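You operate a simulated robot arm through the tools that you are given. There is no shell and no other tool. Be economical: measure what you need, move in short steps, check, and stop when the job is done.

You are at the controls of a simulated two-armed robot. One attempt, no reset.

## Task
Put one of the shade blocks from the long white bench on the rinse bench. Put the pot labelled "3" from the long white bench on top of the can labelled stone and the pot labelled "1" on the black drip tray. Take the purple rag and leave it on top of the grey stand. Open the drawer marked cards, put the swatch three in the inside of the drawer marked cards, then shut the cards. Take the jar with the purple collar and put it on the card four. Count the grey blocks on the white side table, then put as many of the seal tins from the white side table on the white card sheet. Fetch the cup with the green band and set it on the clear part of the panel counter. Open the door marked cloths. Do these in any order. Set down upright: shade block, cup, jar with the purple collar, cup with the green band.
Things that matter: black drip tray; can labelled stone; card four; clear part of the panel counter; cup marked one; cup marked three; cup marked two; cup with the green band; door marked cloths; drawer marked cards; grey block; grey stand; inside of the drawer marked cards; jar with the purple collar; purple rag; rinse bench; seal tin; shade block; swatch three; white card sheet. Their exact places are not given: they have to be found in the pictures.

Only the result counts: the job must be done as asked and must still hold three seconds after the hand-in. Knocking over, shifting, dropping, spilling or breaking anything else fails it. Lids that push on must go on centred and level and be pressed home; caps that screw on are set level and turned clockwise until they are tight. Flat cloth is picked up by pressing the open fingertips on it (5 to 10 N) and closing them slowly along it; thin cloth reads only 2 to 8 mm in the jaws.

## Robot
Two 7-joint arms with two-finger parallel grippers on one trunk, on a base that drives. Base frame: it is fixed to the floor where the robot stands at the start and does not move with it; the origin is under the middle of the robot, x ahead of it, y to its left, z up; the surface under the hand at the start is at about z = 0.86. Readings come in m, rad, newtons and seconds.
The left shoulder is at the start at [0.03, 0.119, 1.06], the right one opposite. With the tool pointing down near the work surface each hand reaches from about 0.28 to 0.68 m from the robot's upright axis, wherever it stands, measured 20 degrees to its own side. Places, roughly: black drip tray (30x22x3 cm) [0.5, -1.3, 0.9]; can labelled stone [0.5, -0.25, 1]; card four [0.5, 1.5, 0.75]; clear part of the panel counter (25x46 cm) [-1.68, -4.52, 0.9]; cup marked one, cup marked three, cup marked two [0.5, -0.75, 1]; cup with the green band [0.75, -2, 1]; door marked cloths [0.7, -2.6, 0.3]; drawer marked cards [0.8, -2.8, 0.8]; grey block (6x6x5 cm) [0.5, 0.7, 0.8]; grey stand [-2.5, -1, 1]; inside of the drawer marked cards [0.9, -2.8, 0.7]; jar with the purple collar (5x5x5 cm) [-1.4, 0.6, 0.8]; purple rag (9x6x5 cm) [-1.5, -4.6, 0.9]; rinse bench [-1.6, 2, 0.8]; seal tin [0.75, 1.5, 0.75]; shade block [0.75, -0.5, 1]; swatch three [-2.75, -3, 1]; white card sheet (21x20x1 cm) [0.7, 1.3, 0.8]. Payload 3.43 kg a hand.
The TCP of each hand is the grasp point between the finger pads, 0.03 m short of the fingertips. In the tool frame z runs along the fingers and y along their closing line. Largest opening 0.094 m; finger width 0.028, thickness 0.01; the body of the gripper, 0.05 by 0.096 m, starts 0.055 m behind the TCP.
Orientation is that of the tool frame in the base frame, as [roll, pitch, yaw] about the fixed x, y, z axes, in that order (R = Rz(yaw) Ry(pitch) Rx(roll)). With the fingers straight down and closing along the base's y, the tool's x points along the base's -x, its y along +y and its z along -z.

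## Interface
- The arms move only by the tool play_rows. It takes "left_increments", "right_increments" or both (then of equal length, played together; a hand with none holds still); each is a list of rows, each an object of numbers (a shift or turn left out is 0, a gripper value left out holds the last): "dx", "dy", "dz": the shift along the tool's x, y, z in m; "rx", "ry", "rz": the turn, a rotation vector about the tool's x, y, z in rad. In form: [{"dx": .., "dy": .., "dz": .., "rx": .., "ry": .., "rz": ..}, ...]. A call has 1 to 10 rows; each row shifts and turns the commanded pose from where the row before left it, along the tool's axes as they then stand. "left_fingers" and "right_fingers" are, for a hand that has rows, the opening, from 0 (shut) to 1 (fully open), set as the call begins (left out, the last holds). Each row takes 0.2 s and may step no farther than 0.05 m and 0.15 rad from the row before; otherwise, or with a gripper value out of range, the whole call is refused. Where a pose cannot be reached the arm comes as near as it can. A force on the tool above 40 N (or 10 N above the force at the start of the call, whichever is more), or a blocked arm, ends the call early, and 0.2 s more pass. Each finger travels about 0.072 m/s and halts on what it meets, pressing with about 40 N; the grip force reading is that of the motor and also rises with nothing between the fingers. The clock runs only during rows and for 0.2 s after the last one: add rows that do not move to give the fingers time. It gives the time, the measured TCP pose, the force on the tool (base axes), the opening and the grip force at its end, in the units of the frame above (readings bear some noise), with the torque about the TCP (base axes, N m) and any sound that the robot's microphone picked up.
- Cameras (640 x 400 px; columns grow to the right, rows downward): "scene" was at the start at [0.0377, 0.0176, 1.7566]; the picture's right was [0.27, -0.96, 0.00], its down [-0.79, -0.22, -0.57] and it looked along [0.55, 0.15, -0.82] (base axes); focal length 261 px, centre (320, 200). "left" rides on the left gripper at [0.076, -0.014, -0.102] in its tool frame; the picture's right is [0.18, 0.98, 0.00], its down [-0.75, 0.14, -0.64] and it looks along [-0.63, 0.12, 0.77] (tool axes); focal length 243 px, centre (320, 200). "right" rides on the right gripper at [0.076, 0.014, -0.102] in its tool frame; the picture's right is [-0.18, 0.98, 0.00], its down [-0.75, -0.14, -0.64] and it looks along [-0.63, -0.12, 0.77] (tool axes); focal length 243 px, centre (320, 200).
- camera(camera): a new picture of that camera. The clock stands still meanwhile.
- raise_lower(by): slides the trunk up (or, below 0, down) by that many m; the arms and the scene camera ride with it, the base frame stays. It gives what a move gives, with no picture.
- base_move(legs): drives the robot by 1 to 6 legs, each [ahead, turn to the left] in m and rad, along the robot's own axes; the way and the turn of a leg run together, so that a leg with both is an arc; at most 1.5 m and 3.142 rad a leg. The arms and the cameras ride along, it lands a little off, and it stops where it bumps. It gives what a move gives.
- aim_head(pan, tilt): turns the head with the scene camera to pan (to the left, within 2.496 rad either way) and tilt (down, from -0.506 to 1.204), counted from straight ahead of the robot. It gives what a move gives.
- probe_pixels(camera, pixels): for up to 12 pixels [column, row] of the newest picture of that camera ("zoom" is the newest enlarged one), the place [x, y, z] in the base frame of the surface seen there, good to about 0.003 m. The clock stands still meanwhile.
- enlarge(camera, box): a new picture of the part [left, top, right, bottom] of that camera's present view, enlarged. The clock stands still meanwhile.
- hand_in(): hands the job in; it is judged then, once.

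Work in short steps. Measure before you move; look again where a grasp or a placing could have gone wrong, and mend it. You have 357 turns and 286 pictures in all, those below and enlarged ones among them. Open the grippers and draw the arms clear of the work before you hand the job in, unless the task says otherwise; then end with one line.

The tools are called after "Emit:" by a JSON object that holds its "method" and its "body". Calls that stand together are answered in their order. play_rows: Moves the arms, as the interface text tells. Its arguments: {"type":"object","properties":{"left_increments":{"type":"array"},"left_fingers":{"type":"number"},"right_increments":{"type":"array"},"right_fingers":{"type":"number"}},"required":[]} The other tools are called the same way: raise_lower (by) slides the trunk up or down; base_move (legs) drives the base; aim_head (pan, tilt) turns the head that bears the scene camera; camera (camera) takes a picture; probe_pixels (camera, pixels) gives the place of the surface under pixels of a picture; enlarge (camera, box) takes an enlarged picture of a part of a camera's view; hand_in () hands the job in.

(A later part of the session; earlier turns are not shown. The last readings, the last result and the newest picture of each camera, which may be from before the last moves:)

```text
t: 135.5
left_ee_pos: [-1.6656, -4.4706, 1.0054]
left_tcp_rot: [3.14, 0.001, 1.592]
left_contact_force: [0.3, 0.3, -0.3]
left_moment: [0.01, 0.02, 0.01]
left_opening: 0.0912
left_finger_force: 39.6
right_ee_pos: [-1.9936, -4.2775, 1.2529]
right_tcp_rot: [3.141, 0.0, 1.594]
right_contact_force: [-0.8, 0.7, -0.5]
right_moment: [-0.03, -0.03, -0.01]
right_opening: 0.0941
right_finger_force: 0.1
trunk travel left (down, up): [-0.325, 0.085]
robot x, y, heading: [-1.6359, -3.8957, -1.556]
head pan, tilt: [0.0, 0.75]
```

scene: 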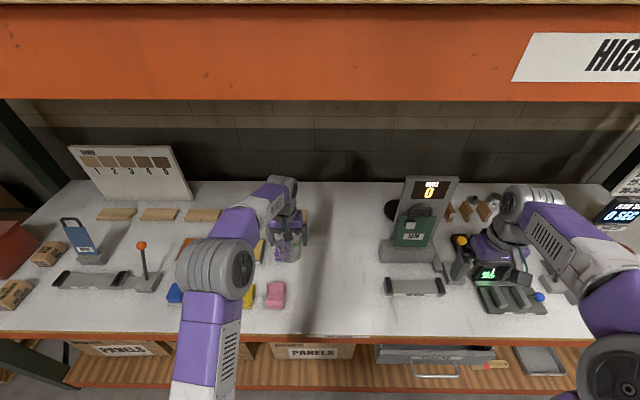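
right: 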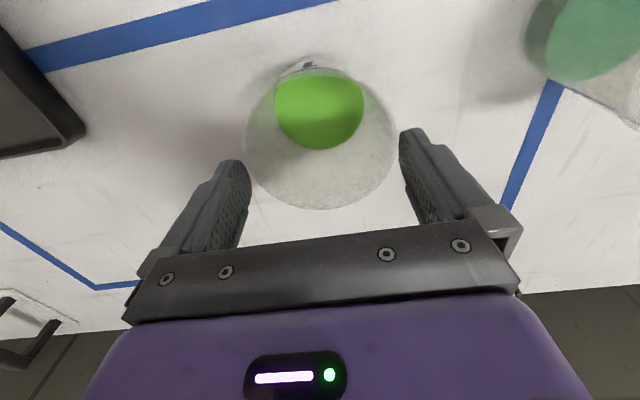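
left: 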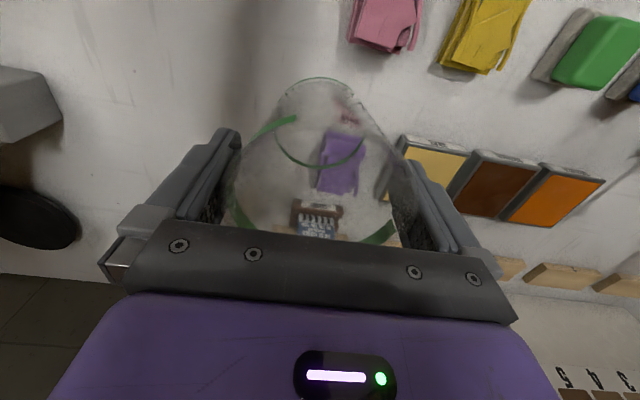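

Lower to contact, then open and look before lifting.

Emit:
{"method": "play_rows", "body": {"left_increments": [{"dz": 0.01}, {"dz": 0.006}, {"dz": 0.003}, {"dz": 0.002}, {}]}}

Emit:
{"method": "play_rows", "body": {"left_increments": [{}, {}, {}, {}], "left_fingers": 1}}

Emit:
{"method": "enlarge", "body": {"camera": "left", "box": [200, 60, 456, 260]}}

```text
t: 136.7
left_ee_pos: [-1.6655, -4.4722, 0.9851]
left_tcp_rot: [3.141, -0.001, 1.592]
left_contact_force: [0.0, 0.6, 2.6]
left_moment: [0.07, 0.05, 0.0]
left_opening: 0.0914
left_finger_force: 40.5
right_ee_pos: [-1.9936, -4.2784, 1.2518]
right_tcp_rot: [-3.141, 0.001, 1.594]
right_contact_force: [0.3, -0.2, -1.2]
right_moment: [0.01, 0.03, -0.02]
right_opening: 0.094
right_finger_force: 0.1
trunk travel left (down, up): [-0.325, 0.085]
robot x, y, heading: [-1.6372, -3.894, -1.556]
head pan, tilt: [0.0, 0.75]
```

```text
t: 137.7
left_ee_pos: [-1.6646, -4.4711, 0.9845]
left_tcp_rot: [-3.141, -0.001, 1.591]
left_contact_force: [0.3, 0.0, 0.4]
left_moment: [-0.03, 0.01, -0.03]
left_opening: 0.094
left_finger_force: 0.0
right_ee_pos: [-1.9924, -4.2784, 1.2528]
right_tcp_rot: [3.14, 0.0, 1.593]
right_contact_force: [-0.5, -1.0, 0.3]
right_moment: [0.04, -0.02, 0.0]
right_opening: 0.0941
right_finger_force: 0.0
trunk travel left (down, up): [-0.325, 0.085]
robot x, y, heading: [-1.6352, -3.8905, -1.561]
head pan, tilt: [0.0, 0.75]
```

```text
2.00 times, centred on (328, 160) of left
```

zoom: 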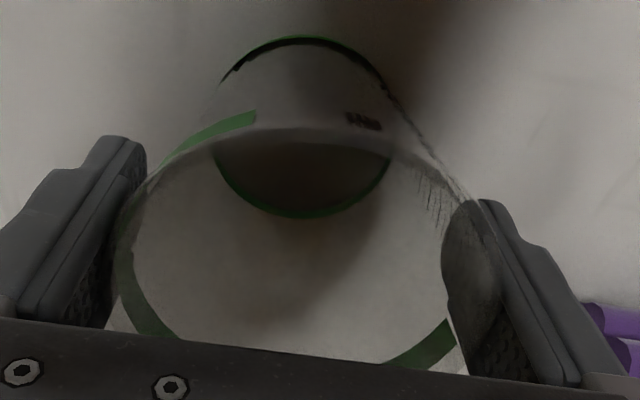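

Seems free. I rise 3 cm with a small wiggle and look.

Emit:
{"method": "play_rows", "body": {"left_increments": [{"rx": 0.01}, {"rx": -0.02}, {"rx": 0.01}, {"dz": -0.004}, {"dz": -0.004}, {"dz": -0.005}, {"dz": -0.007}, {"dz": -0.01}, {}]}}

Emit:
{"method": "enlarge", "body": {"camera": "left", "box": [200, 60, 456, 260]}}

```text
t: 139.7
left_ee_pos: [-1.6654, -4.4717, 1.0142]
left_tcp_rot: [-3.141, 0.0, 1.59]
left_contact_force: [-0.2, -0.3, 0.6]
left_moment: [-0.02, -0.01, 0.02]
left_opening: 0.0942
left_finger_force: 0.1
right_ee_pos: [-1.9938, -4.2785, 1.2529]
right_tcp_rot: [-3.141, 0.0, 1.595]
right_contact_force: [-0.2, 0.5, -0.5]
right_moment: [0.03, -0.01, 0.02]
right_opening: 0.0943
right_finger_force: 0.1
trunk travel left (down, up): [-0.325, 0.085]
robot x, y, heading: [-1.6325, -3.894, -1.553]
head pan, tilt: [0.0, 0.75]
```

```text
2.00 times, centred on (328, 160) of left
```

zoom: 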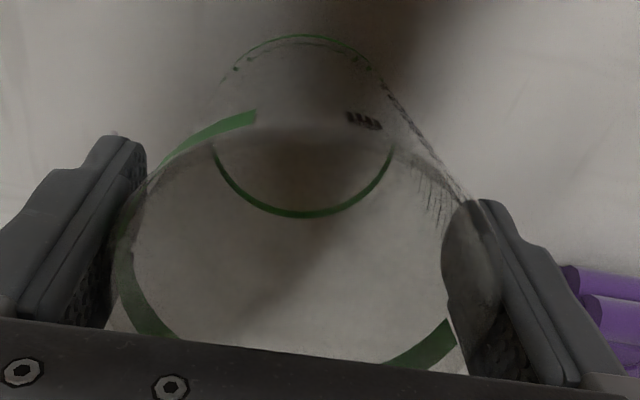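

The empty cup still clings by light rim friction. I set it down again and tilt the open gripper 0.1 rad about its x, which widens the clearance, then rise.

Emit:
{"method": "play_rows", "body": {"left_increments": [{"dz": 0.015}, {"dz": 0.01}, {"dz": 0.004}, {}, {"rx": 0.05, "dy": -0.0008}, {"rx": 0.05, "dy": -0.0009}, {}]}}

Emit:
{"method": "play_rows", "body": {"left_increments": [{"dy": -0.0005, "dz": -0.005}, {"dy": -0.001, "dz": -0.01}, {"dy": -0.001, "dz": -0.01}, {}]}}

Emit:
{"method": "enlarge", "body": {"camera": "left", "box": [200, 60, 456, 260]}}

```text
t: 141.3
left_ee_pos: [-1.668, -4.4718, 0.985]
left_tcp_rot: [-3.042, 0.001, 1.59]
left_contact_force: [0.0, -0.1, -0.2]
left_moment: [0.01, 0.0, 0.0]
left_opening: 0.094
left_finger_force: 0.2
right_ee_pos: [-1.9944, -4.279, 1.2531]
right_tcp_rot: [3.14, 0.001, 1.592]
right_contact_force: [0.3, -0.3, -0.2]
right_moment: [-0.01, -0.03, 0.02]
right_opening: 0.094
right_finger_force: 0.1
trunk travel left (down, up): [-0.325, 0.085]
robot x, y, heading: [-1.6342, -3.8925, -1.558]
head pan, tilt: [0.0, 0.75]
```

```text
t: 142.3
left_ee_pos: [-1.6681, -4.4697, 1.0102]
left_tcp_rot: [-3.042, -0.001, 1.592]
left_contact_force: [0.6, -0.1, 0.6]
left_moment: [-0.01, 0.02, -0.04]
left_opening: 0.0939
left_finger_force: 0.1
right_ee_pos: [-1.9937, -4.2771, 1.2521]
right_tcp_rot: [3.141, 0.0, 1.594]
right_contact_force: [0.0, 0.1, 0.2]
right_moment: [-0.01, 0.02, -0.02]
right_opening: 0.0941
right_finger_force: 0.0
trunk travel left (down, up): [-0.325, 0.085]
robot x, y, heading: [-1.6337, -3.8962, -1.555]
head pan, tilt: [0.0, 0.75]
```

```text
2.00 times, centred on (328, 160) of left
```

zoom: 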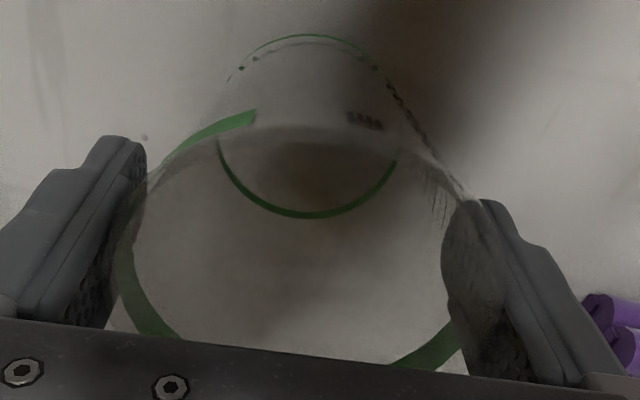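

Still clinging. I lower it back, straighten, then push the open gripper 10 mm farther down over the standing cup to sense the friction.

Emit:
{"method": "play_rows", "body": {"left_increments": [{"dy": 0.001, "dz": 0.01}, {"dy": 0.001, "dz": 0.01}, {"dy": 0.0005, "dz": 0.0045}, {"rx": -0.05, "dy": 0.0008}, {"rx": -0.05, "dy": 0.0009}, {}]}}

Emit:
{"method": "play_rows", "body": {"left_increments": [{"dz": 0.003}, {"dz": 0.003}, {"dz": 0.003}]}}

Emit:
{"method": "enlarge", "body": {"camera": "left", "box": [200, 60, 456, 260]}}

```text
t: 143.7
left_ee_pos: [-1.6642, -4.4708, 0.9856]
left_tcp_rot: [-3.141, 0.0, 1.59]
left_contact_force: [0.1, 0.0, -0.2]
left_moment: [0.01, -0.01, -0.01]
left_opening: 0.0939
left_finger_force: 0.0
right_ee_pos: [-1.9932, -4.2788, 1.252]
right_tcp_rot: [-3.141, 0.001, 1.592]
right_contact_force: [-0.4, -0.3, -0.6]
right_moment: [0.0, 0.01, 0.02]
right_opening: 0.0939
right_finger_force: 0.1
trunk travel left (down, up): [-0.325, 0.085]
robot x, y, heading: [-1.636, -3.8948, -1.553]
head pan, tilt: [0.0, 0.75]
```

```text
t: 144.5
left_ee_pos: [-1.6651, -4.4727, 0.977]
left_tcp_rot: [-3.141, 0.0, 1.591]
left_contact_force: [-0.3, 0.3, 0.0]
left_moment: [-0.03, 0.0, 0.01]
left_opening: 0.0939
left_finger_force: 0.0
right_ee_pos: [-1.9945, -4.2782, 1.2523]
right_tcp_rot: [-3.141, 0.0, 1.593]
right_contact_force: [1.2, 0.5, 0.0]
right_moment: [-0.01, -0.02, 0.04]
right_opening: 0.0937
right_finger_force: 0.0
trunk travel left (down, up): [-0.325, 0.085]
robot x, y, heading: [-1.6357, -3.8969, -1.558]
head pan, tilt: [0.0, 0.75]
```

```text
2.00 times, centred on (328, 160) of left
```

zoom: 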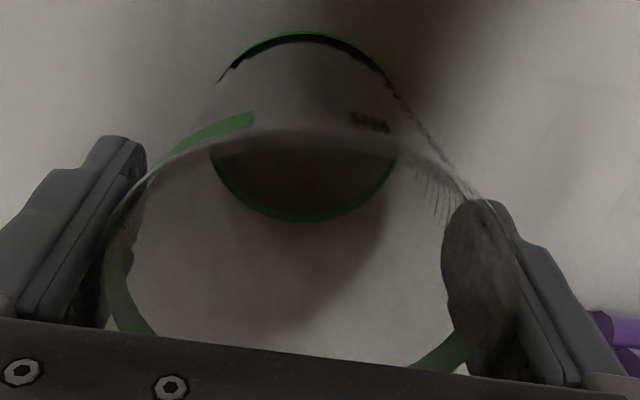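

Sliding friction is near zero; the rim sits ~1 mm toward the right finger. I shift 1 mm that way, and lift with a quick jerk.

Emit:
{"method": "play_rows", "body": {"left_increments": [{"dy": 0.001}, {}, {"dz": -0.045}, {}]}}

Emit:
{"method": "enlarge", "body": {"camera": "left", "box": [200, 60, 456, 260]}}

```text
t: 145.5
left_ee_pos: [-1.6663, -4.4713, 1.0194]
left_tcp_rot: [-3.14, 0.0, 1.592]
left_contact_force: [-0.8, 0.0, 0.0]
left_moment: [-0.03, 0.02, -0.02]
left_opening: 0.0941
left_finger_force: 0.0
right_ee_pos: [-1.9944, -4.2785, 1.252]
right_tcp_rot: [-3.141, -0.001, 1.594]
right_contact_force: [-0.4, 0.3, -0.1]
right_moment: [0.02, -0.01, -0.05]
right_opening: 0.0941
right_finger_force: 0.1
trunk travel left (down, up): [-0.325, 0.085]
robot x, y, heading: [-1.6367, -3.8948, -1.553]
head pan, tilt: [0.0, 0.75]
```

```text
2.00 times, centred on (328, 160) of left
```

zoom: 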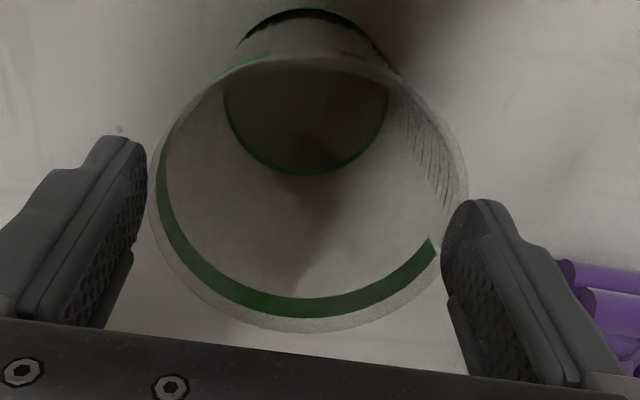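

Freed – the cup stays on the counter. Rise further and check.

Emit:
{"method": "play_rows", "body": {"left_increments": [{"dz": -0.03}, {"dz": -0.04}, {"dz": -0.04}, {"dy": 0.04}, {"dy": 0.04}, {"dy": 0.04}, {}]}}

Emit:
{"method": "camera", "body": {"camera": "left"}}

Emit:
{"method": "camera", "body": {"camera": "scene"}}

```text
t: 147.1
left_ee_pos: [-1.5456, -4.4687, 1.1301]
left_tcp_rot: [3.14, 0.0, 1.591]
left_contact_force: [0.6, -0.5, -0.7]
left_moment: [-0.03, -0.01, 0.01]
left_opening: 0.0941
left_finger_force: 0.0
right_ee_pos: [-1.9946, -4.2771, 1.2518]
right_tcp_rot: [3.141, 0.0, 1.593]
right_contact_force: [0.7, -0.2, -0.3]
right_moment: [0.0, 0.0, -0.04]
right_opening: 0.0939
right_finger_force: 0.1
trunk travel left (down, up): [-0.325, 0.085]
robot x, y, heading: [-1.6365, -3.8978, -1.552]
head pan, tilt: [0.0, 0.75]
```

```text
219 pictures are left
```

left: 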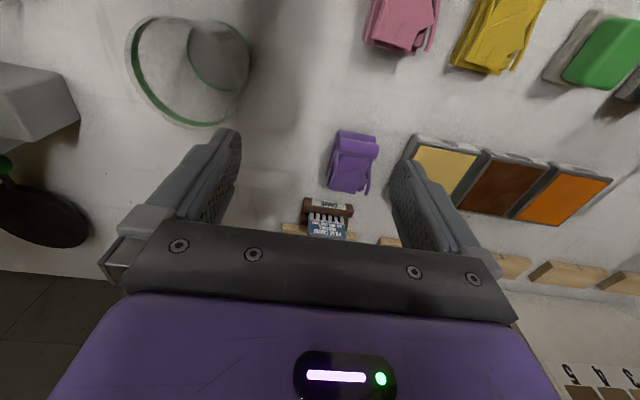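

```text
218 pictures are left
```

scene: 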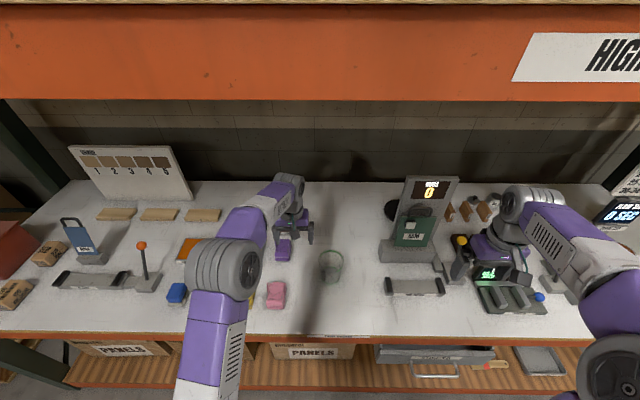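

The cup stands well. Now probe the purple rag in the left picture.

Emit:
{"method": "probe_pixels", "body": {"camera": "left", "pixels": [[355, 140], [353, 160], [350, 180], [333, 185], [362, 185], [337, 135], [375, 140], [328, 180], [368, 185]]}}

Emit:
{"method": "enlarge", "body": {"camera": "left", "box": [280, 110, 440, 220]}}

```text
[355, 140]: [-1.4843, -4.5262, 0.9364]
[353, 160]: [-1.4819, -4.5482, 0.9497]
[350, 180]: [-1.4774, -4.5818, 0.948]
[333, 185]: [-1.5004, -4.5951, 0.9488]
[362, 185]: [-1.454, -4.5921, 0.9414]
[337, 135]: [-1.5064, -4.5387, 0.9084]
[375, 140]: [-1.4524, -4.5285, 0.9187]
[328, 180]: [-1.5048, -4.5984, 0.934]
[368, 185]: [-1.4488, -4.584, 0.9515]
```

```text
3.64 times, centred on (360, 165) of left
```

zoom: 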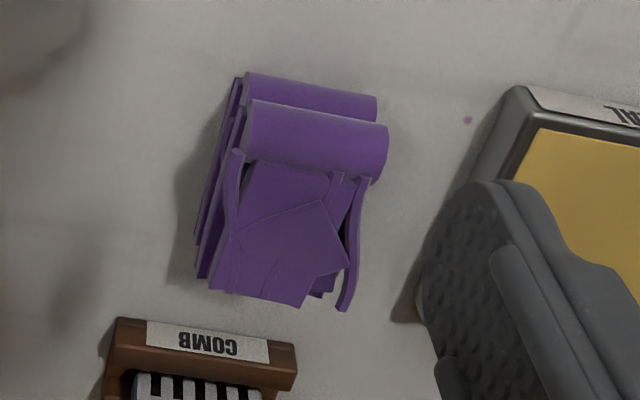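

Rag: x −1.505…−1.45, y −4.52…−4.61, top 0.95. Retract the right hand 5 cm and drive 5 cm closer for reach.

Emit:
{"method": "play_rows", "body": {"right_increments": [{"dx": 0.04}, {"dx": 0.03}, {}]}}

Emit:
{"method": "base_move", "body": {"legs": [[0.05, 0]]}}

Emit:
{"method": "probe_pixels", "body": {"camera": "zoom", "pixels": [[505, 120], [480, 170], [530, 90], [240, 85], [375, 105], [200, 230], [350, 250], [300, 300], [200, 345]]}}

```text
t: 147.9
left_ee_pos: [-1.5449, -4.469, 1.129]
left_tcp_rot: [-3.141, 0.0, 1.592]
left_contact_force: [0.5, -1.3, -0.3]
left_moment: [0.01, 0.01, -0.01]
left_opening: 0.094
left_finger_force: 0.2
right_ee_pos: [-1.9968, -4.2087, 1.2542]
right_tcp_rot: [-3.14, 0.0, 1.596]
right_contact_force: [-0.2, -0.9, 0.3]
right_moment: [0.03, 0.02, 0.03]
right_opening: 0.0939
right_finger_force: 0.0
trunk travel left (down, up): [-0.325, 0.085]
robot x, y, heading: [-1.6342, -3.8957, -1.554]
head pan, tilt: [0.0, 0.75]
```

```text
t: 148.8
left_ee_pos: [-1.5445, -4.5175, 1.1305]
left_tcp_rot: [3.141, 0.001, 1.591]
left_contact_force: [-0.7, -0.4, -0.3]
left_moment: [0.01, 0.01, -0.05]
left_opening: 0.0942
left_finger_force: 0.0
right_ee_pos: [-1.9954, -4.2578, 1.2542]
right_tcp_rot: [3.141, -0.002, 1.593]
right_contact_force: [-0.4, 0.2, 0.7]
right_moment: [0.02, 0.02, -0.03]
right_opening: 0.0942
right_finger_force: 0.0
trunk travel left (down, up): [-0.325, 0.085]
robot x, y, heading: [-1.6327, -3.9432, -1.555]
head pan, tilt: [0.0, 0.75]
```

```text
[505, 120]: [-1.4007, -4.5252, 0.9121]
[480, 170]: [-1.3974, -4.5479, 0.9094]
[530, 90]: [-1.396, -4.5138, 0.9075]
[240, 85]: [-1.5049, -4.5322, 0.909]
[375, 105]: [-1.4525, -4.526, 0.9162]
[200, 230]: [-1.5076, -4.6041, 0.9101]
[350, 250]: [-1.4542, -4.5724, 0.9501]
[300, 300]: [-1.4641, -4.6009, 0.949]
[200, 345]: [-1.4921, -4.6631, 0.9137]
```

Tray edge is clear at −1.40. Go over the rag at [-1.479,-4.566] and descend to z≈0.945 with a slightly reduced opening.

Emit:
{"method": "play_rows", "body": {"left_increments": [{"dx": -0.025, "dy": 0.032}, {"dx": -0.025, "dy": 0.0325}, {"dz": 0.045}, {"dz": 0.045}, {"dz": 0.045}, {"dz": 0.025}, {}], "left_fingers": 0.88}}

Emit:
{"method": "camera", "body": {"camera": "left"}}

```text
t: 150.4
left_ee_pos: [-1.479, -4.5642, 0.9679]
left_tcp_rot: [-3.14, 0.0, 1.592]
left_contact_force: [0.8, 0.5, 0.3]
left_moment: [0.0, 0.01, -0.03]
left_opening: 0.0829
left_finger_force: 0.1
right_ee_pos: [-1.9956, -4.2584, 1.2528]
right_tcp_rot: [-3.141, 0.0, 1.595]
right_contact_force: [0.5, -0.9, 0.1]
right_moment: [-0.02, -0.02, -0.02]
right_opening: 0.0941
right_finger_force: 0.0
trunk travel left (down, up): [-0.325, 0.085]
robot x, y, heading: [-1.6354, -3.9443, -1.554]
head pan, tilt: [0.0, 0.75]
```

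```text
216 pictures are left
```

left: 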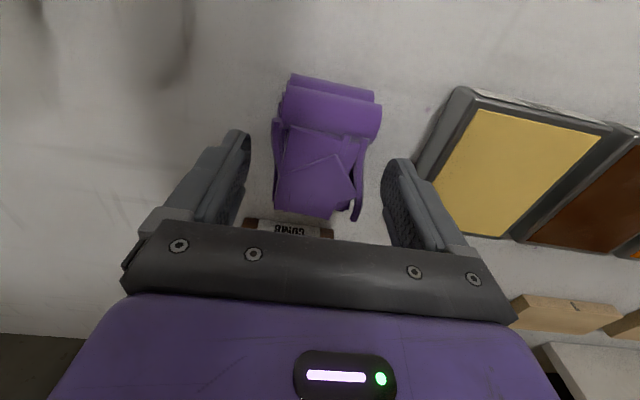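

Rag between the fingers. Descend 3 cm and close gently.

Emit:
{"method": "play_rows", "body": {"left_increments": [{"dz": 0.015}, {"dz": 0.012}, {}]}}

Emit:
{"method": "play_rows", "body": {"left_increments": [{}, {}, {}, {}, {}], "left_fingers": 0.0}}

Emit:
{"method": "play_rows", "body": {"left_increments": [{"dz": -0.02}, {"dz": -0.04}, {"dz": -0.04}, {"dz": -0.04}, {"dz": -0.04}, {}]}}

Emit:
{"method": "camera", "body": {"camera": "left"}}

```text
t: 151.2
left_ee_pos: [-1.4782, -4.565, 0.942]
left_tcp_rot: [-3.141, 0.0, 1.591]
left_contact_force: [0.3, 1.1, 1.3]
left_moment: [-0.02, 0.01, -0.02]
left_opening: 0.0826
left_finger_force: 0.2
right_ee_pos: [-1.9959, -4.2583, 1.2541]
right_tcp_rot: [-3.141, 0.001, 1.595]
right_contact_force: [-0.8, 0.6, -0.4]
right_moment: [0.0, 0.01, -0.03]
right_opening: 0.0938
right_finger_force: 0.2
trunk travel left (down, up): [-0.325, 0.085]
robot x, y, heading: [-1.6311, -3.9387, -1.555]
head pan, tilt: [0.0, 0.75]
```

```text
t: 152.4
left_ee_pos: [-1.4793, -4.5652, 0.9427]
left_tcp_rot: [3.141, -0.001, 1.592]
left_contact_force: [0.5, 1.4, -1.2]
left_moment: [0.0, -0.01, 0.01]
left_opening: 0.0613
left_finger_force: 40.2
right_ee_pos: [-1.9947, -4.2574, 1.2543]
right_tcp_rot: [3.141, -0.001, 1.594]
right_contact_force: [-0.3, 0.0, 0.0]
right_moment: [0.01, 0.03, -0.02]
right_opening: 0.0938
right_finger_force: 0.0
trunk travel left (down, up): [-0.325, 0.085]
robot x, y, heading: [-1.6349, -3.9419, -1.558]
head pan, tilt: [0.0, 0.75]
```

```text
t: 153.8
left_ee_pos: [-1.4781, -4.5659, 1.123]
left_tcp_rot: [3.14, 0.0, 1.591]
left_contact_force: [-0.6, -0.4, -0.6]
left_moment: [0.06, 0.01, 0.01]
left_opening: 0.0614
left_finger_force: 40.4
right_ee_pos: [-1.9953, -4.2579, 1.2541]
right_tcp_rot: [3.141, 0.0, 1.592]
right_contact_force: [0.2, 0.0, -0.1]
right_moment: [0.0, -0.02, 0.01]
right_opening: 0.0938
right_finger_force: 0.1
trunk travel left (down, up): [-0.325, 0.085]
robot x, y, heading: [-1.6348, -3.9443, -1.553]
head pan, tilt: [0.0, 0.75]
```

```text
215 pictures are left
```

left: 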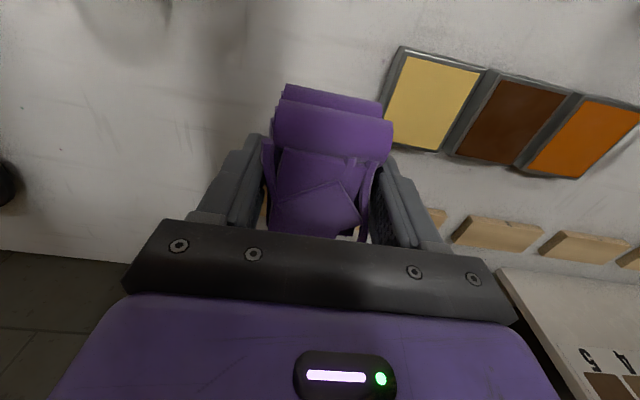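

Rag held. Raise and retract the left hand, back off, and look toward the wood table with the swatches.

Emit:
{"method": "play_rows", "body": {"left_increments": [{"dz": -0.04}, {"dz": -0.04}, {"dx": 0.045}, {"dx": 0.045}, {"dx": 0.045}, {"dx": 0.045}, {}]}}

Emit:
{"method": "base_move", "body": {"legs": [[-0.6, 0], [0, -1.2]]}}

Emit:
{"method": "aim_head", "body": {"pan": 0.0, "tilt": 0.5}}

Emit:
{"method": "camera", "body": {"camera": "scene"}}

```text
t: 155.4
left_ee_pos: [-1.4825, -4.3877, 1.1995]
left_tcp_rot: [3.142, 0.001, 1.59]
left_contact_force: [-0.1, 0.8, -1.1]
left_moment: [0.02, 0.03, -0.01]
left_opening: 0.0615
left_finger_force: 40.2
right_ee_pos: [-1.9965, -4.2596, 1.2529]
right_tcp_rot: [3.142, -0.002, 1.594]
right_contact_force: [0.1, 0.0, -0.8]
right_moment: [0.0, -0.01, -0.01]
right_opening: 0.094
right_finger_force: 0.1
trunk travel left (down, up): [-0.325, 0.085]
robot x, y, heading: [-1.6382, -3.9433, -1.555]
head pan, tilt: [0.0, 0.75]
```

```text
t: 161.7
left_ee_pos: [-2.0049, -3.658, 1.2012]
left_tcp_rot: [3.14, 0.0, 0.378]
left_contact_force: [0.0, 1.9, -0.5]
left_moment: [0.03, 0.0, 0.01]
left_opening: 0.0614
left_finger_force: 40.2
right_ee_pos: [-2.0624, -3.1313, 1.2526]
right_tcp_rot: [3.141, 0.0, 0.38]
right_contact_force: [-0.7, -0.4, 0.8]
right_moment: [-0.03, 0.01, 0.05]
right_opening: 0.094
right_finger_force: 0.1
trunk travel left (down, up): [-0.325, 0.085]
robot x, y, heading: [-1.6412, -3.3627, -2.768]
head pan, tilt: [0.0, 0.75]
```

```text
t: 162.5
left_ee_pos: [-2.0044, -3.6576, 1.2008]
left_tcp_rot: [-3.141, 0.0, 0.378]
left_contact_force: [-0.5, -0.2, 0.1]
left_moment: [-0.01, -0.02, -0.02]
left_opening: 0.0615
left_finger_force: 40.0
right_ee_pos: [-2.0632, -3.1313, 1.2537]
right_tcp_rot: [-3.141, 0.0, 0.381]
right_contact_force: [1.2, -0.3, -0.1]
right_moment: [-0.01, -0.02, 0.0]
right_opening: 0.0941
right_finger_force: 0.0
trunk travel left (down, up): [-0.325, 0.085]
robot x, y, heading: [-1.645, -3.3668, -2.765]
head pan, tilt: [0.0, 0.499]
```

```text
214 pictures are left
```

scene: 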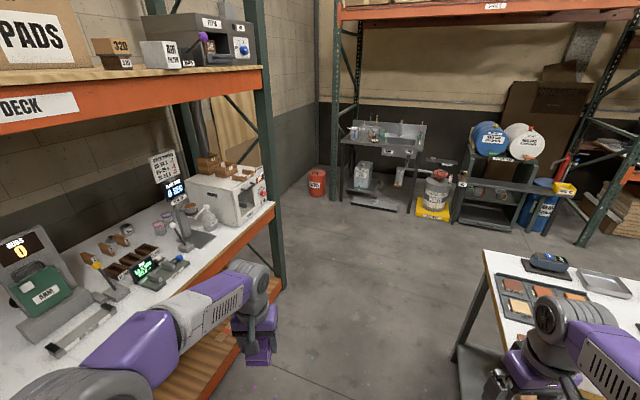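

A white table with a swatch board is at the right (540,290). I probe its position and turn the head right.

Emit:
{"method": "probe_pixels", "body": {"camera": "scene", "pixels": [[485, 252], [500, 275], [515, 305], [530, 285], [500, 330], [605, 282], [550, 262]]}}

Emit:
{"method": "aim_head", "body": {"pan": -0.8, "tilt": 0.6}}

Emit:
{"method": "camera", "body": {"camera": "scene"}}

```text
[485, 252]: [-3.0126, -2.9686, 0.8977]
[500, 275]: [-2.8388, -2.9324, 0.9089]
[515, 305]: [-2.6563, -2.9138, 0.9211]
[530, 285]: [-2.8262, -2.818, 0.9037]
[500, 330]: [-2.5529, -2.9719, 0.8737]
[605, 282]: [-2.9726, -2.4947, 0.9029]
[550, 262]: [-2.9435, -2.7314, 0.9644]
```

```text
t: 163.6
left_ee_pos: [-2.0052, -3.6586, 1.2002]
left_tcp_rot: [-3.14, -0.001, 0.376]
left_contact_force: [0.9, -0.7, -0.4]
left_moment: [0.03, 0.03, 0.04]
left_opening: 0.0616
left_finger_force: 40.1
right_ee_pos: [-2.0634, -3.1316, 1.2551]
right_tcp_rot: [3.141, 0.001, 0.378]
right_contact_force: [0.6, -0.5, -0.7]
right_moment: [-0.01, -0.03, 0.01]
right_opening: 0.0939
right_finger_force: 0.0
trunk travel left (down, up): [-0.325, 0.085]
robot x, y, heading: [-1.6414, -3.3624, -2.766]
head pan, tilt: [-0.799, 0.6]
```

```text
213 pictures are left
```

scene: 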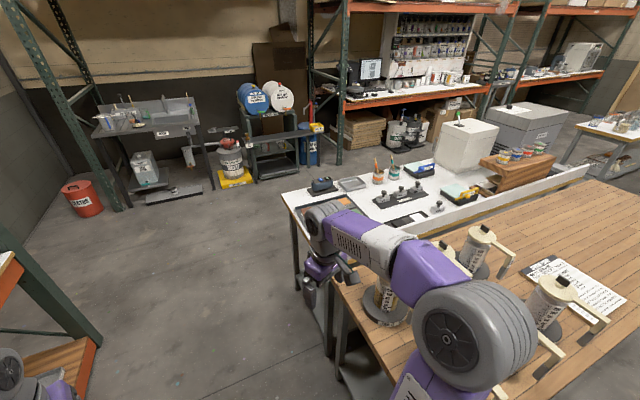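

There are two tables: the white one with swatches ends at y≈-2.97. I drive to about [-2.75,-3.7] and face +y.

Emit:
{"method": "base_move", "body": {"legs": [[0, -0.078], [1.16, 0], [0, -1.868]]}}

Emit:
{"method": "aim_head", "body": {"pan": 0.0, "tilt": 0.6}}

Emit:
{"method": "camera", "body": {"camera": "scene"}}

```text
t: 174.7
left_ee_pos: [-2.9201, -3.2597, 1.2015]
left_tcp_rot: [3.14, -0.001, -1.592]
left_contact_force: [0.4, 0.4, -0.4]
left_moment: [-0.04, 0.01, -0.02]
left_opening: 0.0616
left_finger_force: 40.4
right_ee_pos: [-2.4133, -3.4094, 1.2548]
right_tcp_rot: [3.141, 0.0, -1.589]
right_contact_force: [-0.3, 0.2, 0.1]
right_moment: [0.02, 0.0, 0.01]
right_opening: 0.0938
right_finger_force: 0.0
trunk travel left (down, up): [-0.325, 0.085]
robot x, y, heading: [-2.7884, -3.709, 1.548]
head pan, tilt: [-0.799, 0.6]
```

```text
t: 175.8
left_ee_pos: [-2.9196, -3.2607, 1.2011]
left_tcp_rot: [3.141, 0.001, -1.591]
left_contact_force: [0.7, 0.5, -0.2]
left_moment: [0.0, -0.02, 0.03]
left_opening: 0.0612
left_finger_force: 40.0
right_ee_pos: [-2.412, -3.4116, 1.2545]
right_tcp_rot: [-3.141, 0.0, -1.59]
right_contact_force: [-0.5, 0.4, 0.6]
right_moment: [0.03, -0.01, 0.01]
right_opening: 0.094
right_finger_force: 0.1
trunk travel left (down, up): [-0.325, 0.085]
robot x, y, heading: [-2.7857, -3.7143, 1.543]
head pan, tilt: [0.0, 0.6]
```

```text
212 pictures are left
```

scene: 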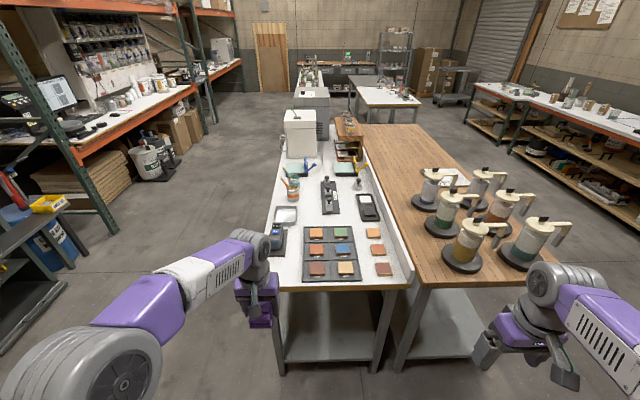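

Swatches lie in a board at (330,252) with loose ones beside. I zoom.

Emit:
{"method": "enlarge", "body": {"camera": "scene", "box": [260, 160, 420, 290]}}

Emit:
{"method": "enlarge", "body": {"camera": "scene", "box": [260, 70, 420, 180]}}

```text
3.08 times, centred on (340, 225) of scene
```

zoom: 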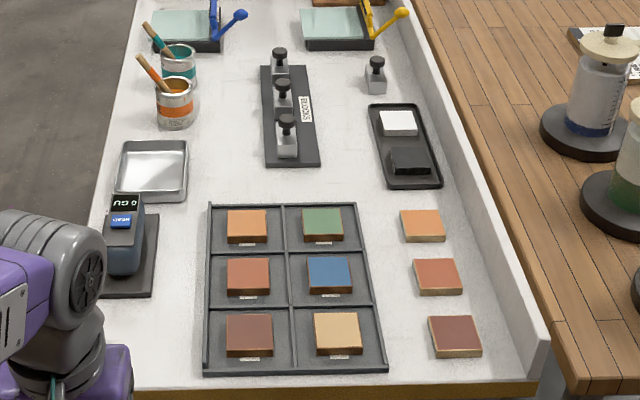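

```text
3.64 times, centred on (340, 125) of scene
```

zoom: 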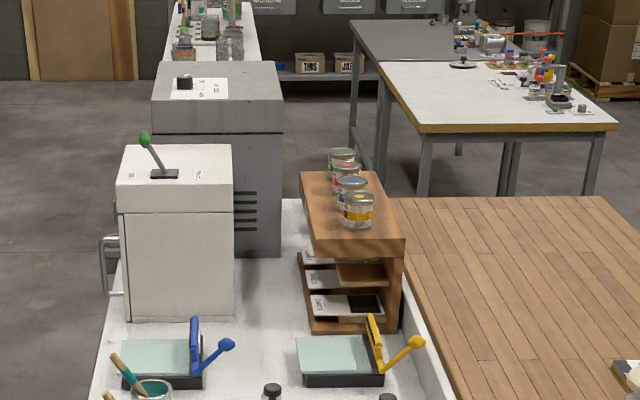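

I drive closer to read the swatch labels.

Emit:
{"method": "base_move", "body": {"legs": [[0.28, 0.02]]}}

Emit:
{"method": "aim_head", "body": {"pan": 0.0, "tilt": 0.95}}

Emit:
{"method": "enlarge", "body": {"camera": "scene", "box": [250, 130, 450, 255]}}

Emit:
{"method": "camera", "body": {"camera": "right"}}

```text
t: 177.8
left_ee_pos: [-2.9284, -2.9842, 1.2011]
left_tcp_rot: [3.14, -0.001, -1.567]
left_contact_force: [0.4, 0.4, 0.1]
left_moment: [0.02, -0.02, -0.01]
left_opening: 0.0615
left_finger_force: 40.0
right_ee_pos: [-2.4173, -3.1226, 1.2538]
right_tcp_rot: [3.141, 0.0, -1.563]
right_contact_force: [0.7, -1.5, -0.8]
right_moment: [-0.02, -0.01, 0.01]
right_opening: 0.0938
right_finger_force: 0.0
trunk travel left (down, up): [-0.325, 0.085]
robot x, y, heading: [-2.7817, -3.4321, 1.568]
head pan, tilt: [0.0, 0.6]
```

```text
t: 178.6
left_ee_pos: [-2.927, -2.9846, 1.2005]
left_tcp_rot: [3.142, 0.001, -1.566]
left_contact_force: [0.3, 0.0, -2.0]
left_moment: [0.03, -0.03, -0.02]
left_opening: 0.0616
left_finger_force: 40.5
right_ee_pos: [-2.4169, -3.1232, 1.2539]
right_tcp_rot: [-3.141, 0.001, -1.565]
right_contact_force: [0.2, -0.3, 0.0]
right_moment: [-0.01, -0.01, -0.03]
right_opening: 0.0939
right_finger_force: 0.0
trunk travel left (down, up): [-0.325, 0.085]
robot x, y, heading: [-2.7843, -3.4279, 1.568]
head pan, tilt: [0.0, 0.949]
```

```text
3.20 times, centred on (350, 192) of scene
```

zoom: 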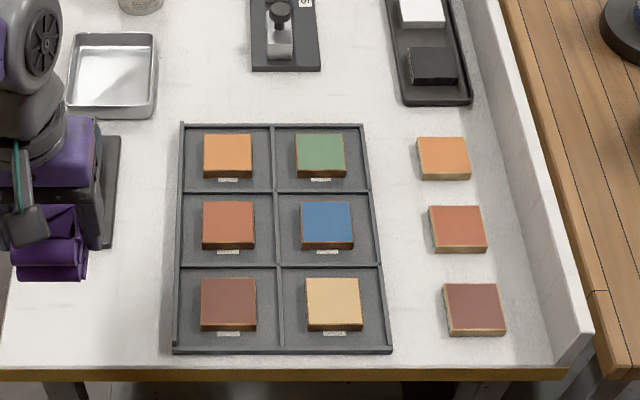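

```text
208 pictures are left
```

right: 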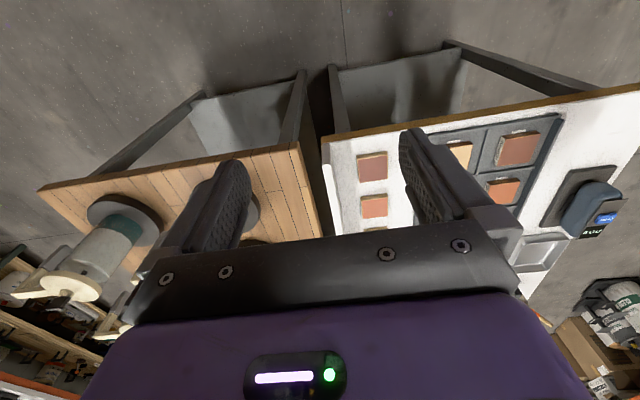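

Labels are tiny; I enlarge around them.

Emit:
{"method": "enlarge", "body": {"camera": "scene", "box": [300, 175, 364, 240]}}

Emit:
{"method": "enlarge", "body": {"camera": "right", "box": [340, 130, 420, 230]}}

```text
6.15 times, centred on (332, 208) of scene
```

zoom: 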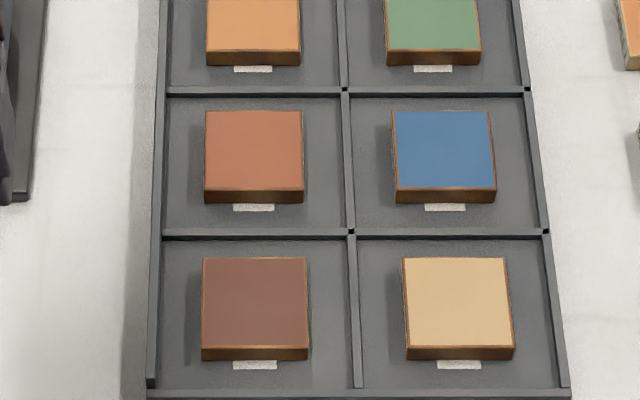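

```text
4.00 times, centred on (380, 180) of right
```

zoom: 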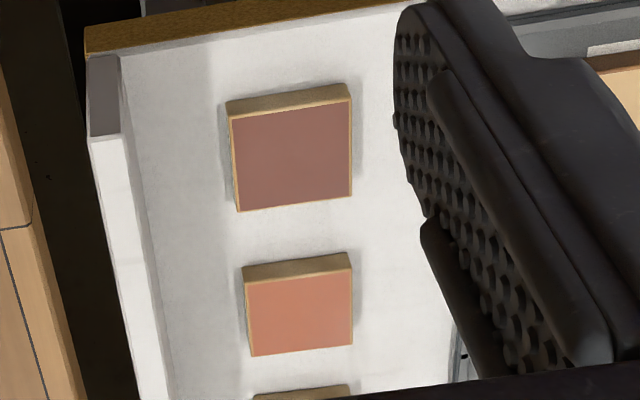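

I bring the right hand over the swatch tray to read the labels; the left moves aside a little.

Emit:
{"method": "play_rows", "body": {"right_increments": [{"dx": -0.02, "dy": 0.035}, {"dx": -0.02, "dy": 0.035}, {"dx": -0.02, "dy": 0.035}, {"dx": -0.02, "dy": 0.035}, {"dx": -0.02, "dy": 0.035}, {"dx": -0.02, "dy": 0.035, "dz": 0.02}, {"dx": -0.02, "dy": 0.035, "dz": 0.03}, {"dx": -0.02, "dy": 0.035, "dz": 0.03}, {"dz": 0.04}, {"dz": 0.03}], "left_increments": [{"dy": 0.03}, {"dy": 0.03}, {"dy": 0.03}, {}, {}, {}, {}, {}, {}, {}]}}

Emit:
{"method": "camera", "body": {"camera": "right"}}

```text
refused: row 7 steps farther than a row can; nothing moved
```

```text
205 pictures are left
```

right: 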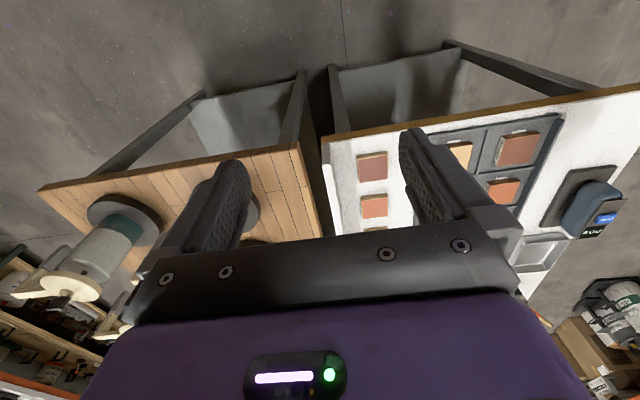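

Resend with shorter rows.

Emit:
{"method": "play_rows", "body": {"right_increments": [{"dx": -0.02, "dy": 0.037}, {"dx": -0.02, "dy": 0.037}, {"dx": -0.02, "dy": 0.037}, {"dx": -0.02, "dy": 0.037}, {"dx": -0.02, "dy": 0.037}, {"dx": -0.02, "dy": 0.037}, {"dx": -0.02, "dy": 0.037}, {"dz": 0.048}, {"dz": 0.048}, {"dz": 0.048}], "left_increments": [{"dy": 0.03}, {"dy": 0.03}, {"dy": 0.03}, {}, {}, {}, {}, {}, {}, {}]}}

Emit:
{"method": "camera", "body": {"camera": "right"}}

```text
t: 180.8
left_ee_pos: [-3.0186, -2.986, 1.199]
left_tcp_rot: [3.141, 0.0, -1.568]
left_contact_force: [0.3, 0.4, -1.0]
left_moment: [-0.03, -0.02, 0.0]
left_opening: 0.0613
left_finger_force: 39.7
right_ee_pos: [-2.6787, -2.9845, 1.1071]
right_tcp_rot: [-3.141, 0.001, -1.566]
right_contact_force: [-0.5, -0.6, 0.2]
right_moment: [-0.04, 0.02, 0.02]
right_opening: 0.0939
right_finger_force: 0.0
trunk travel left (down, up): [-0.325, 0.085]
robot x, y, heading: [-2.7826, -3.4255, 1.575]
head pan, tilt: [0.0, 0.949]
```

```text
204 pictures are left
```

right: 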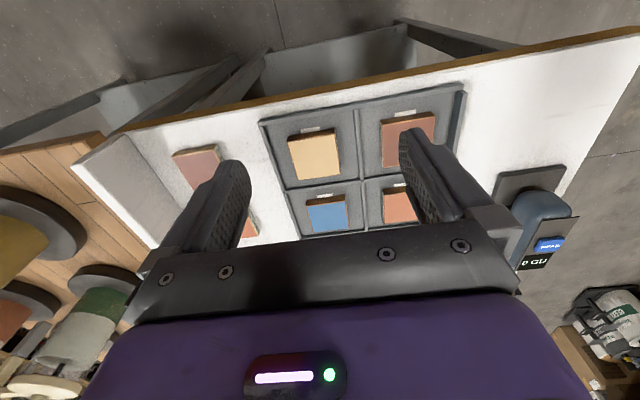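

Emit:
{"method": "enlarge", "body": {"camera": "right", "box": [260, 85, 460, 215]}}

Emit:
{"method": "enlarge", "body": {"camera": "right", "box": [290, 110, 354, 150]}}

```text
3.08 times, centred on (360, 150) of right
```

zoom: 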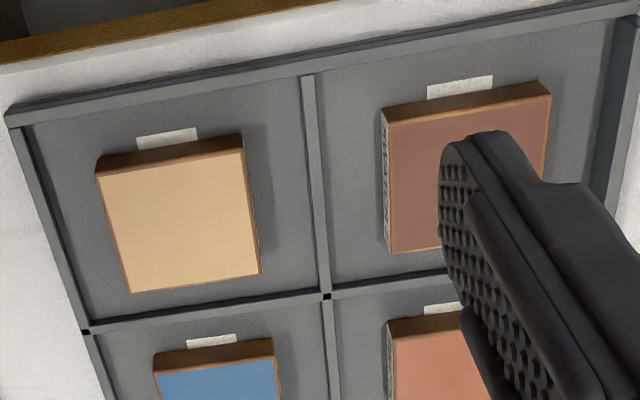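

```text
10.00 times, centred on (322, 130) of right
```

zoom: 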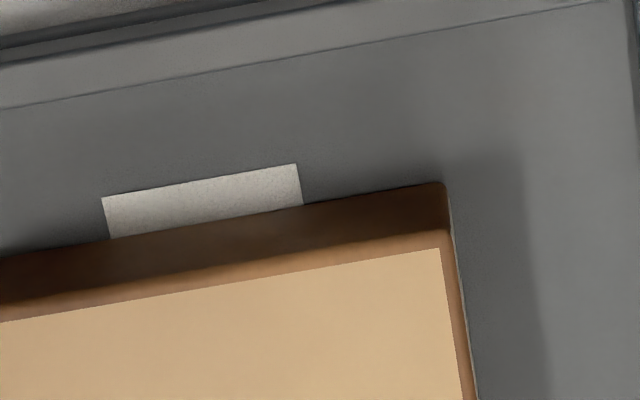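

The swatches carry text on their +x side faces. I shift the right hand toward +x and yaw it to look at those sides.

Emit:
{"method": "play_rows", "body": {"right_increments": [{"dy": -0.04}, {"dy": -0.04}, {"rz": -0.145}, {"rz": -0.145}, {"rz": -0.145}, {"rz": -0.145}, {"rz": -0.145}, {"rz": -0.145}, {"rz": -0.145}, {"rz": -0.145}]}}

Emit:
{"method": "camera", "body": {"camera": "right"}}

```text
t: 183.0
left_ee_pos: [-3.0182, -2.9861, 1.1999]
left_tcp_rot: [-3.141, 0.0, -1.567]
left_contact_force: [-0.3, 0.2, -1.0]
left_moment: [-0.04, -0.02, 0.01]
left_opening: 0.0617
left_finger_force: 40.2
right_ee_pos: [-2.597, -2.9847, 1.1105]
right_tcp_rot: [3.141, 0.001, -0.401]
right_contact_force: [0.0, -0.1, 0.7]
right_moment: [0.01, 0.04, -0.02]
right_opening: 0.0941
right_finger_force: 0.1
trunk travel left (down, up): [-0.325, 0.085]
robot x, y, heading: [-2.7878, -3.4332, 1.578]
head pan, tilt: [0.0, 0.949]
```

```text
201 pictures are left
```

right: 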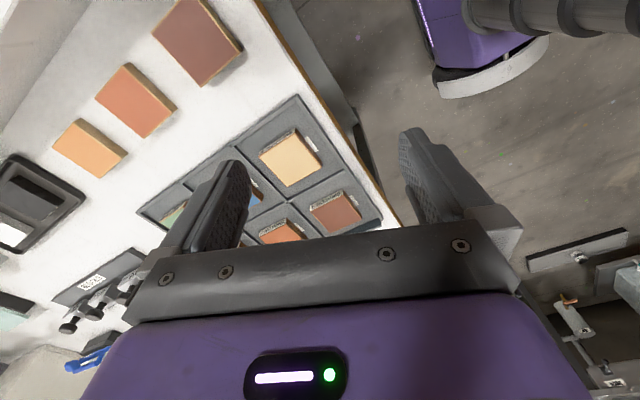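

Emit:
{"method": "enlarge", "body": {"camera": "right", "box": [245, 125, 365, 245]}}

Emit:
{"method": "enlarge", "body": {"camera": "right", "box": [40, 0, 250, 185]}}

```text
3.33 times, centred on (305, 185) of right
```

zoom: 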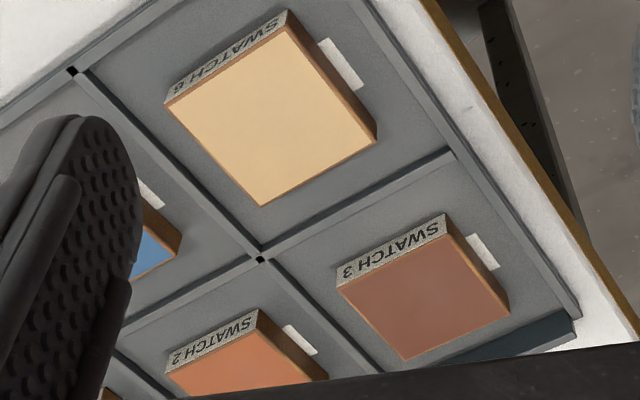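

```text
2.16 times, centred on (145, 92) of right
```

zoom: 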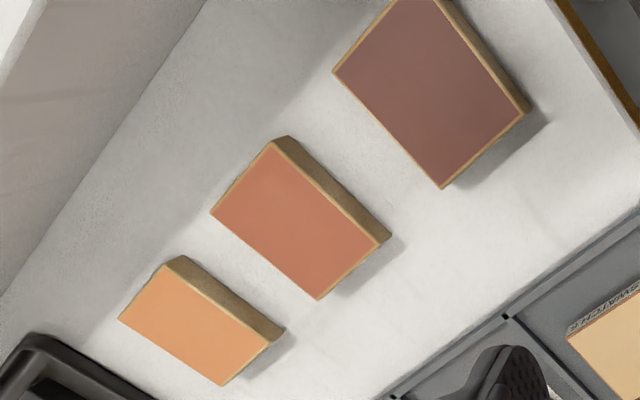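

"SWATCH 3" is the brown one in the tray's front-left cell. I probe it with a fresh scene view.

Emit:
{"method": "enlarge", "body": {"camera": "scene", "box": [280, 170, 380, 245]}}

Emit:
{"method": "probe_pixels", "body": {"camera": "zoom", "pixels": [[260, 290], [212, 240], [310, 240], [205, 330], [312, 330], [260, 240], [260, 335], [160, 300], [380, 300], [260, 220], [260, 390]]}}

```text
5.33 times, centred on (330, 208) of scene
```

zoom: 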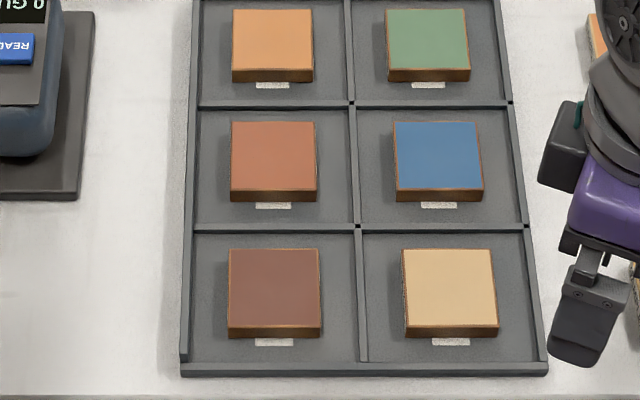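

```text
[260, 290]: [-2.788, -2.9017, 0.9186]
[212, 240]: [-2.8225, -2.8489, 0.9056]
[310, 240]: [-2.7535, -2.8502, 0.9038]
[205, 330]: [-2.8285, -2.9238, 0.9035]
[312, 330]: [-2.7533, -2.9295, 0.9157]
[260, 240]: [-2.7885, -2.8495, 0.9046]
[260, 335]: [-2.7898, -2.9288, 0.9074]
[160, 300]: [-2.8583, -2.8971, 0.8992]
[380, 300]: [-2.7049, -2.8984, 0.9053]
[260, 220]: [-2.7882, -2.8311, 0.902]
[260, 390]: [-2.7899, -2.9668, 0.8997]
```

Swatch 3 centre ≈[-2.779,-2.897], top 0.919, tray floor 0.904. Yaw the right hand back first.

Emit:
{"method": "play_rows", "body": {"right_increments": [{"rz": 0.145}, {"rz": 0.145}, {"rz": 0.145}, {"rz": 0.145}, {"rz": 0.145}, {"rz": 0.145}, {"rz": 0.145}, {"rz": 0.145}, {}], "right_fingers": 0.88}}

Emit:
{"method": "play_rows", "body": {"right_increments": [{"dy": 0.045, "dx": -0.01}, {"dy": 0.045, "dx": -0.01}, {"dy": 0.045, "dx": -0.01}, {"dy": 0.045, "dx": -0.01}, {"dz": 0.04}, {"dz": 0.04}, {}]}}

Emit:
{"method": "camera", "body": {"camera": "right"}}

```text
t: 185.0
left_ee_pos: [-3.0189, -2.987, 1.1996]
left_tcp_rot: [-3.141, 0.002, -1.566]
left_contact_force: [0.3, 0.6, -0.6]
left_moment: [0.01, 0.04, -0.02]
left_opening: 0.0615
left_finger_force: 39.7
right_ee_pos: [-2.5966, -2.9842, 1.1093]
right_tcp_rot: [3.142, -0.001, -1.566]
right_contact_force: [-0.3, 0.2, 0.9]
right_moment: [0.01, 0.0, 0.05]
right_opening: 0.0824
right_finger_force: 0.1
trunk travel left (down, up): [-0.325, 0.085]
robot x, y, heading: [-2.7818, -3.4342, 1.574]
head pan, tilt: [0.0, 0.949]
```

```text
t: 186.6
left_ee_pos: [-3.0189, -2.9876, 1.2002]
left_tcp_rot: [3.14, 0.0, -1.568]
left_contact_force: [-0.4, -0.3, 0.3]
left_moment: [-0.03, -0.01, 0.0]
left_opening: 0.0613
left_finger_force: 40.4
right_ee_pos: [-2.7763, -2.9453, 1.0309]
right_tcp_rot: [3.141, -0.002, -1.564]
right_contact_force: [0.7, -0.3, 0.4]
right_moment: [0.01, 0.02, 0.02]
right_opening: 0.0828
right_finger_force: 0.1
trunk travel left (down, up): [-0.325, 0.085]
robot x, y, heading: [-2.7835, -3.4264, 1.577]
head pan, tilt: [0.0, 0.949]
```

```text
197 pictures are left
```

right: 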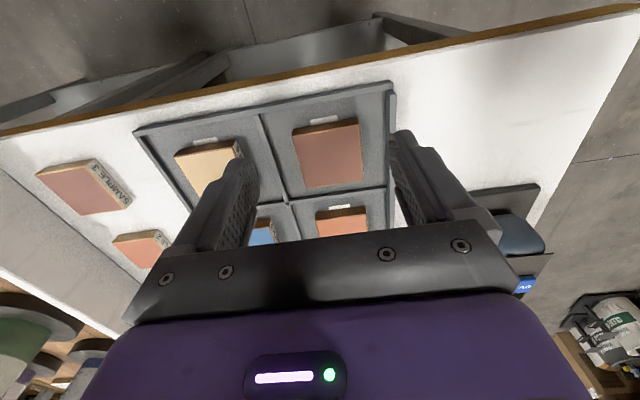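

Emit:
{"method": "probe_pixels", "body": {"camera": "right", "pixels": [[296, 135], [355, 125], [305, 183], [360, 177], [328, 155], [272, 150], [384, 140], [375, 205], [328, 122]]}}

```text
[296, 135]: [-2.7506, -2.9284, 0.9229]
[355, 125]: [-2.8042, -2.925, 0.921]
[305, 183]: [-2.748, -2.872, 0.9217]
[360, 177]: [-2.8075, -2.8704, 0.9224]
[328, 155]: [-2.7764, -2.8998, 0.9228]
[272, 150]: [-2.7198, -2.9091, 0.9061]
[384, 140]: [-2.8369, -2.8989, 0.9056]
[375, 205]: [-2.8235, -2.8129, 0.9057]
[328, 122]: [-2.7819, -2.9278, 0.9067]
```

Centre [-2.778,-2.899]; narrow the opening to fit the cell and descend.

Emit:
{"method": "play_rows", "body": {"right_increments": [{"dx": -0.023, "dy": 0.001}, {"dx": -0.023}, {"dz": 0.04}, {"dz": 0.03}, {"dz": 0.015}, {}], "right_fingers": 0.83}}

Emit:
{"method": "camera", "body": {"camera": "right"}}

```text
t: 188.0
left_ee_pos: [-3.0198, -2.9868, 1.2012]
left_tcp_rot: [3.142, -0.001, -1.566]
left_contact_force: [-0.1, -0.6, -1.2]
left_moment: [0.03, 0.0, -0.01]
left_opening: 0.0611
left_finger_force: 39.7
right_ee_pos: [-2.7798, -2.9001, 0.9439]
right_tcp_rot: [-3.141, 0.001, -1.566]
right_contact_force: [0.3, 0.0, 0.7]
right_moment: [0.01, 0.02, -0.01]
right_opening: 0.078
right_finger_force: 0.1
trunk travel left (down, up): [-0.325, 0.085]
robot x, y, heading: [-2.7845, -3.431, 1.57]
head pan, tilt: [0.0, 0.949]
```

```text
196 pictures are left
```

right: 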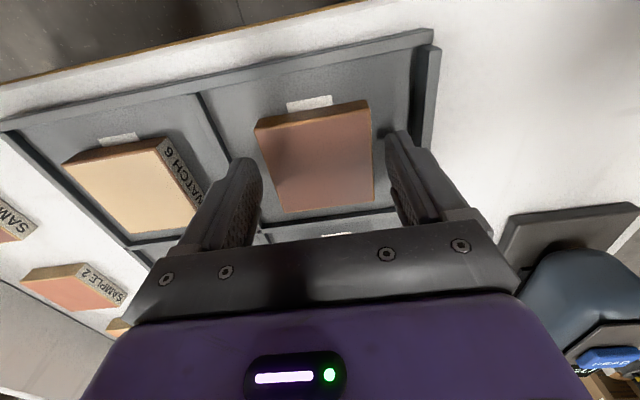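

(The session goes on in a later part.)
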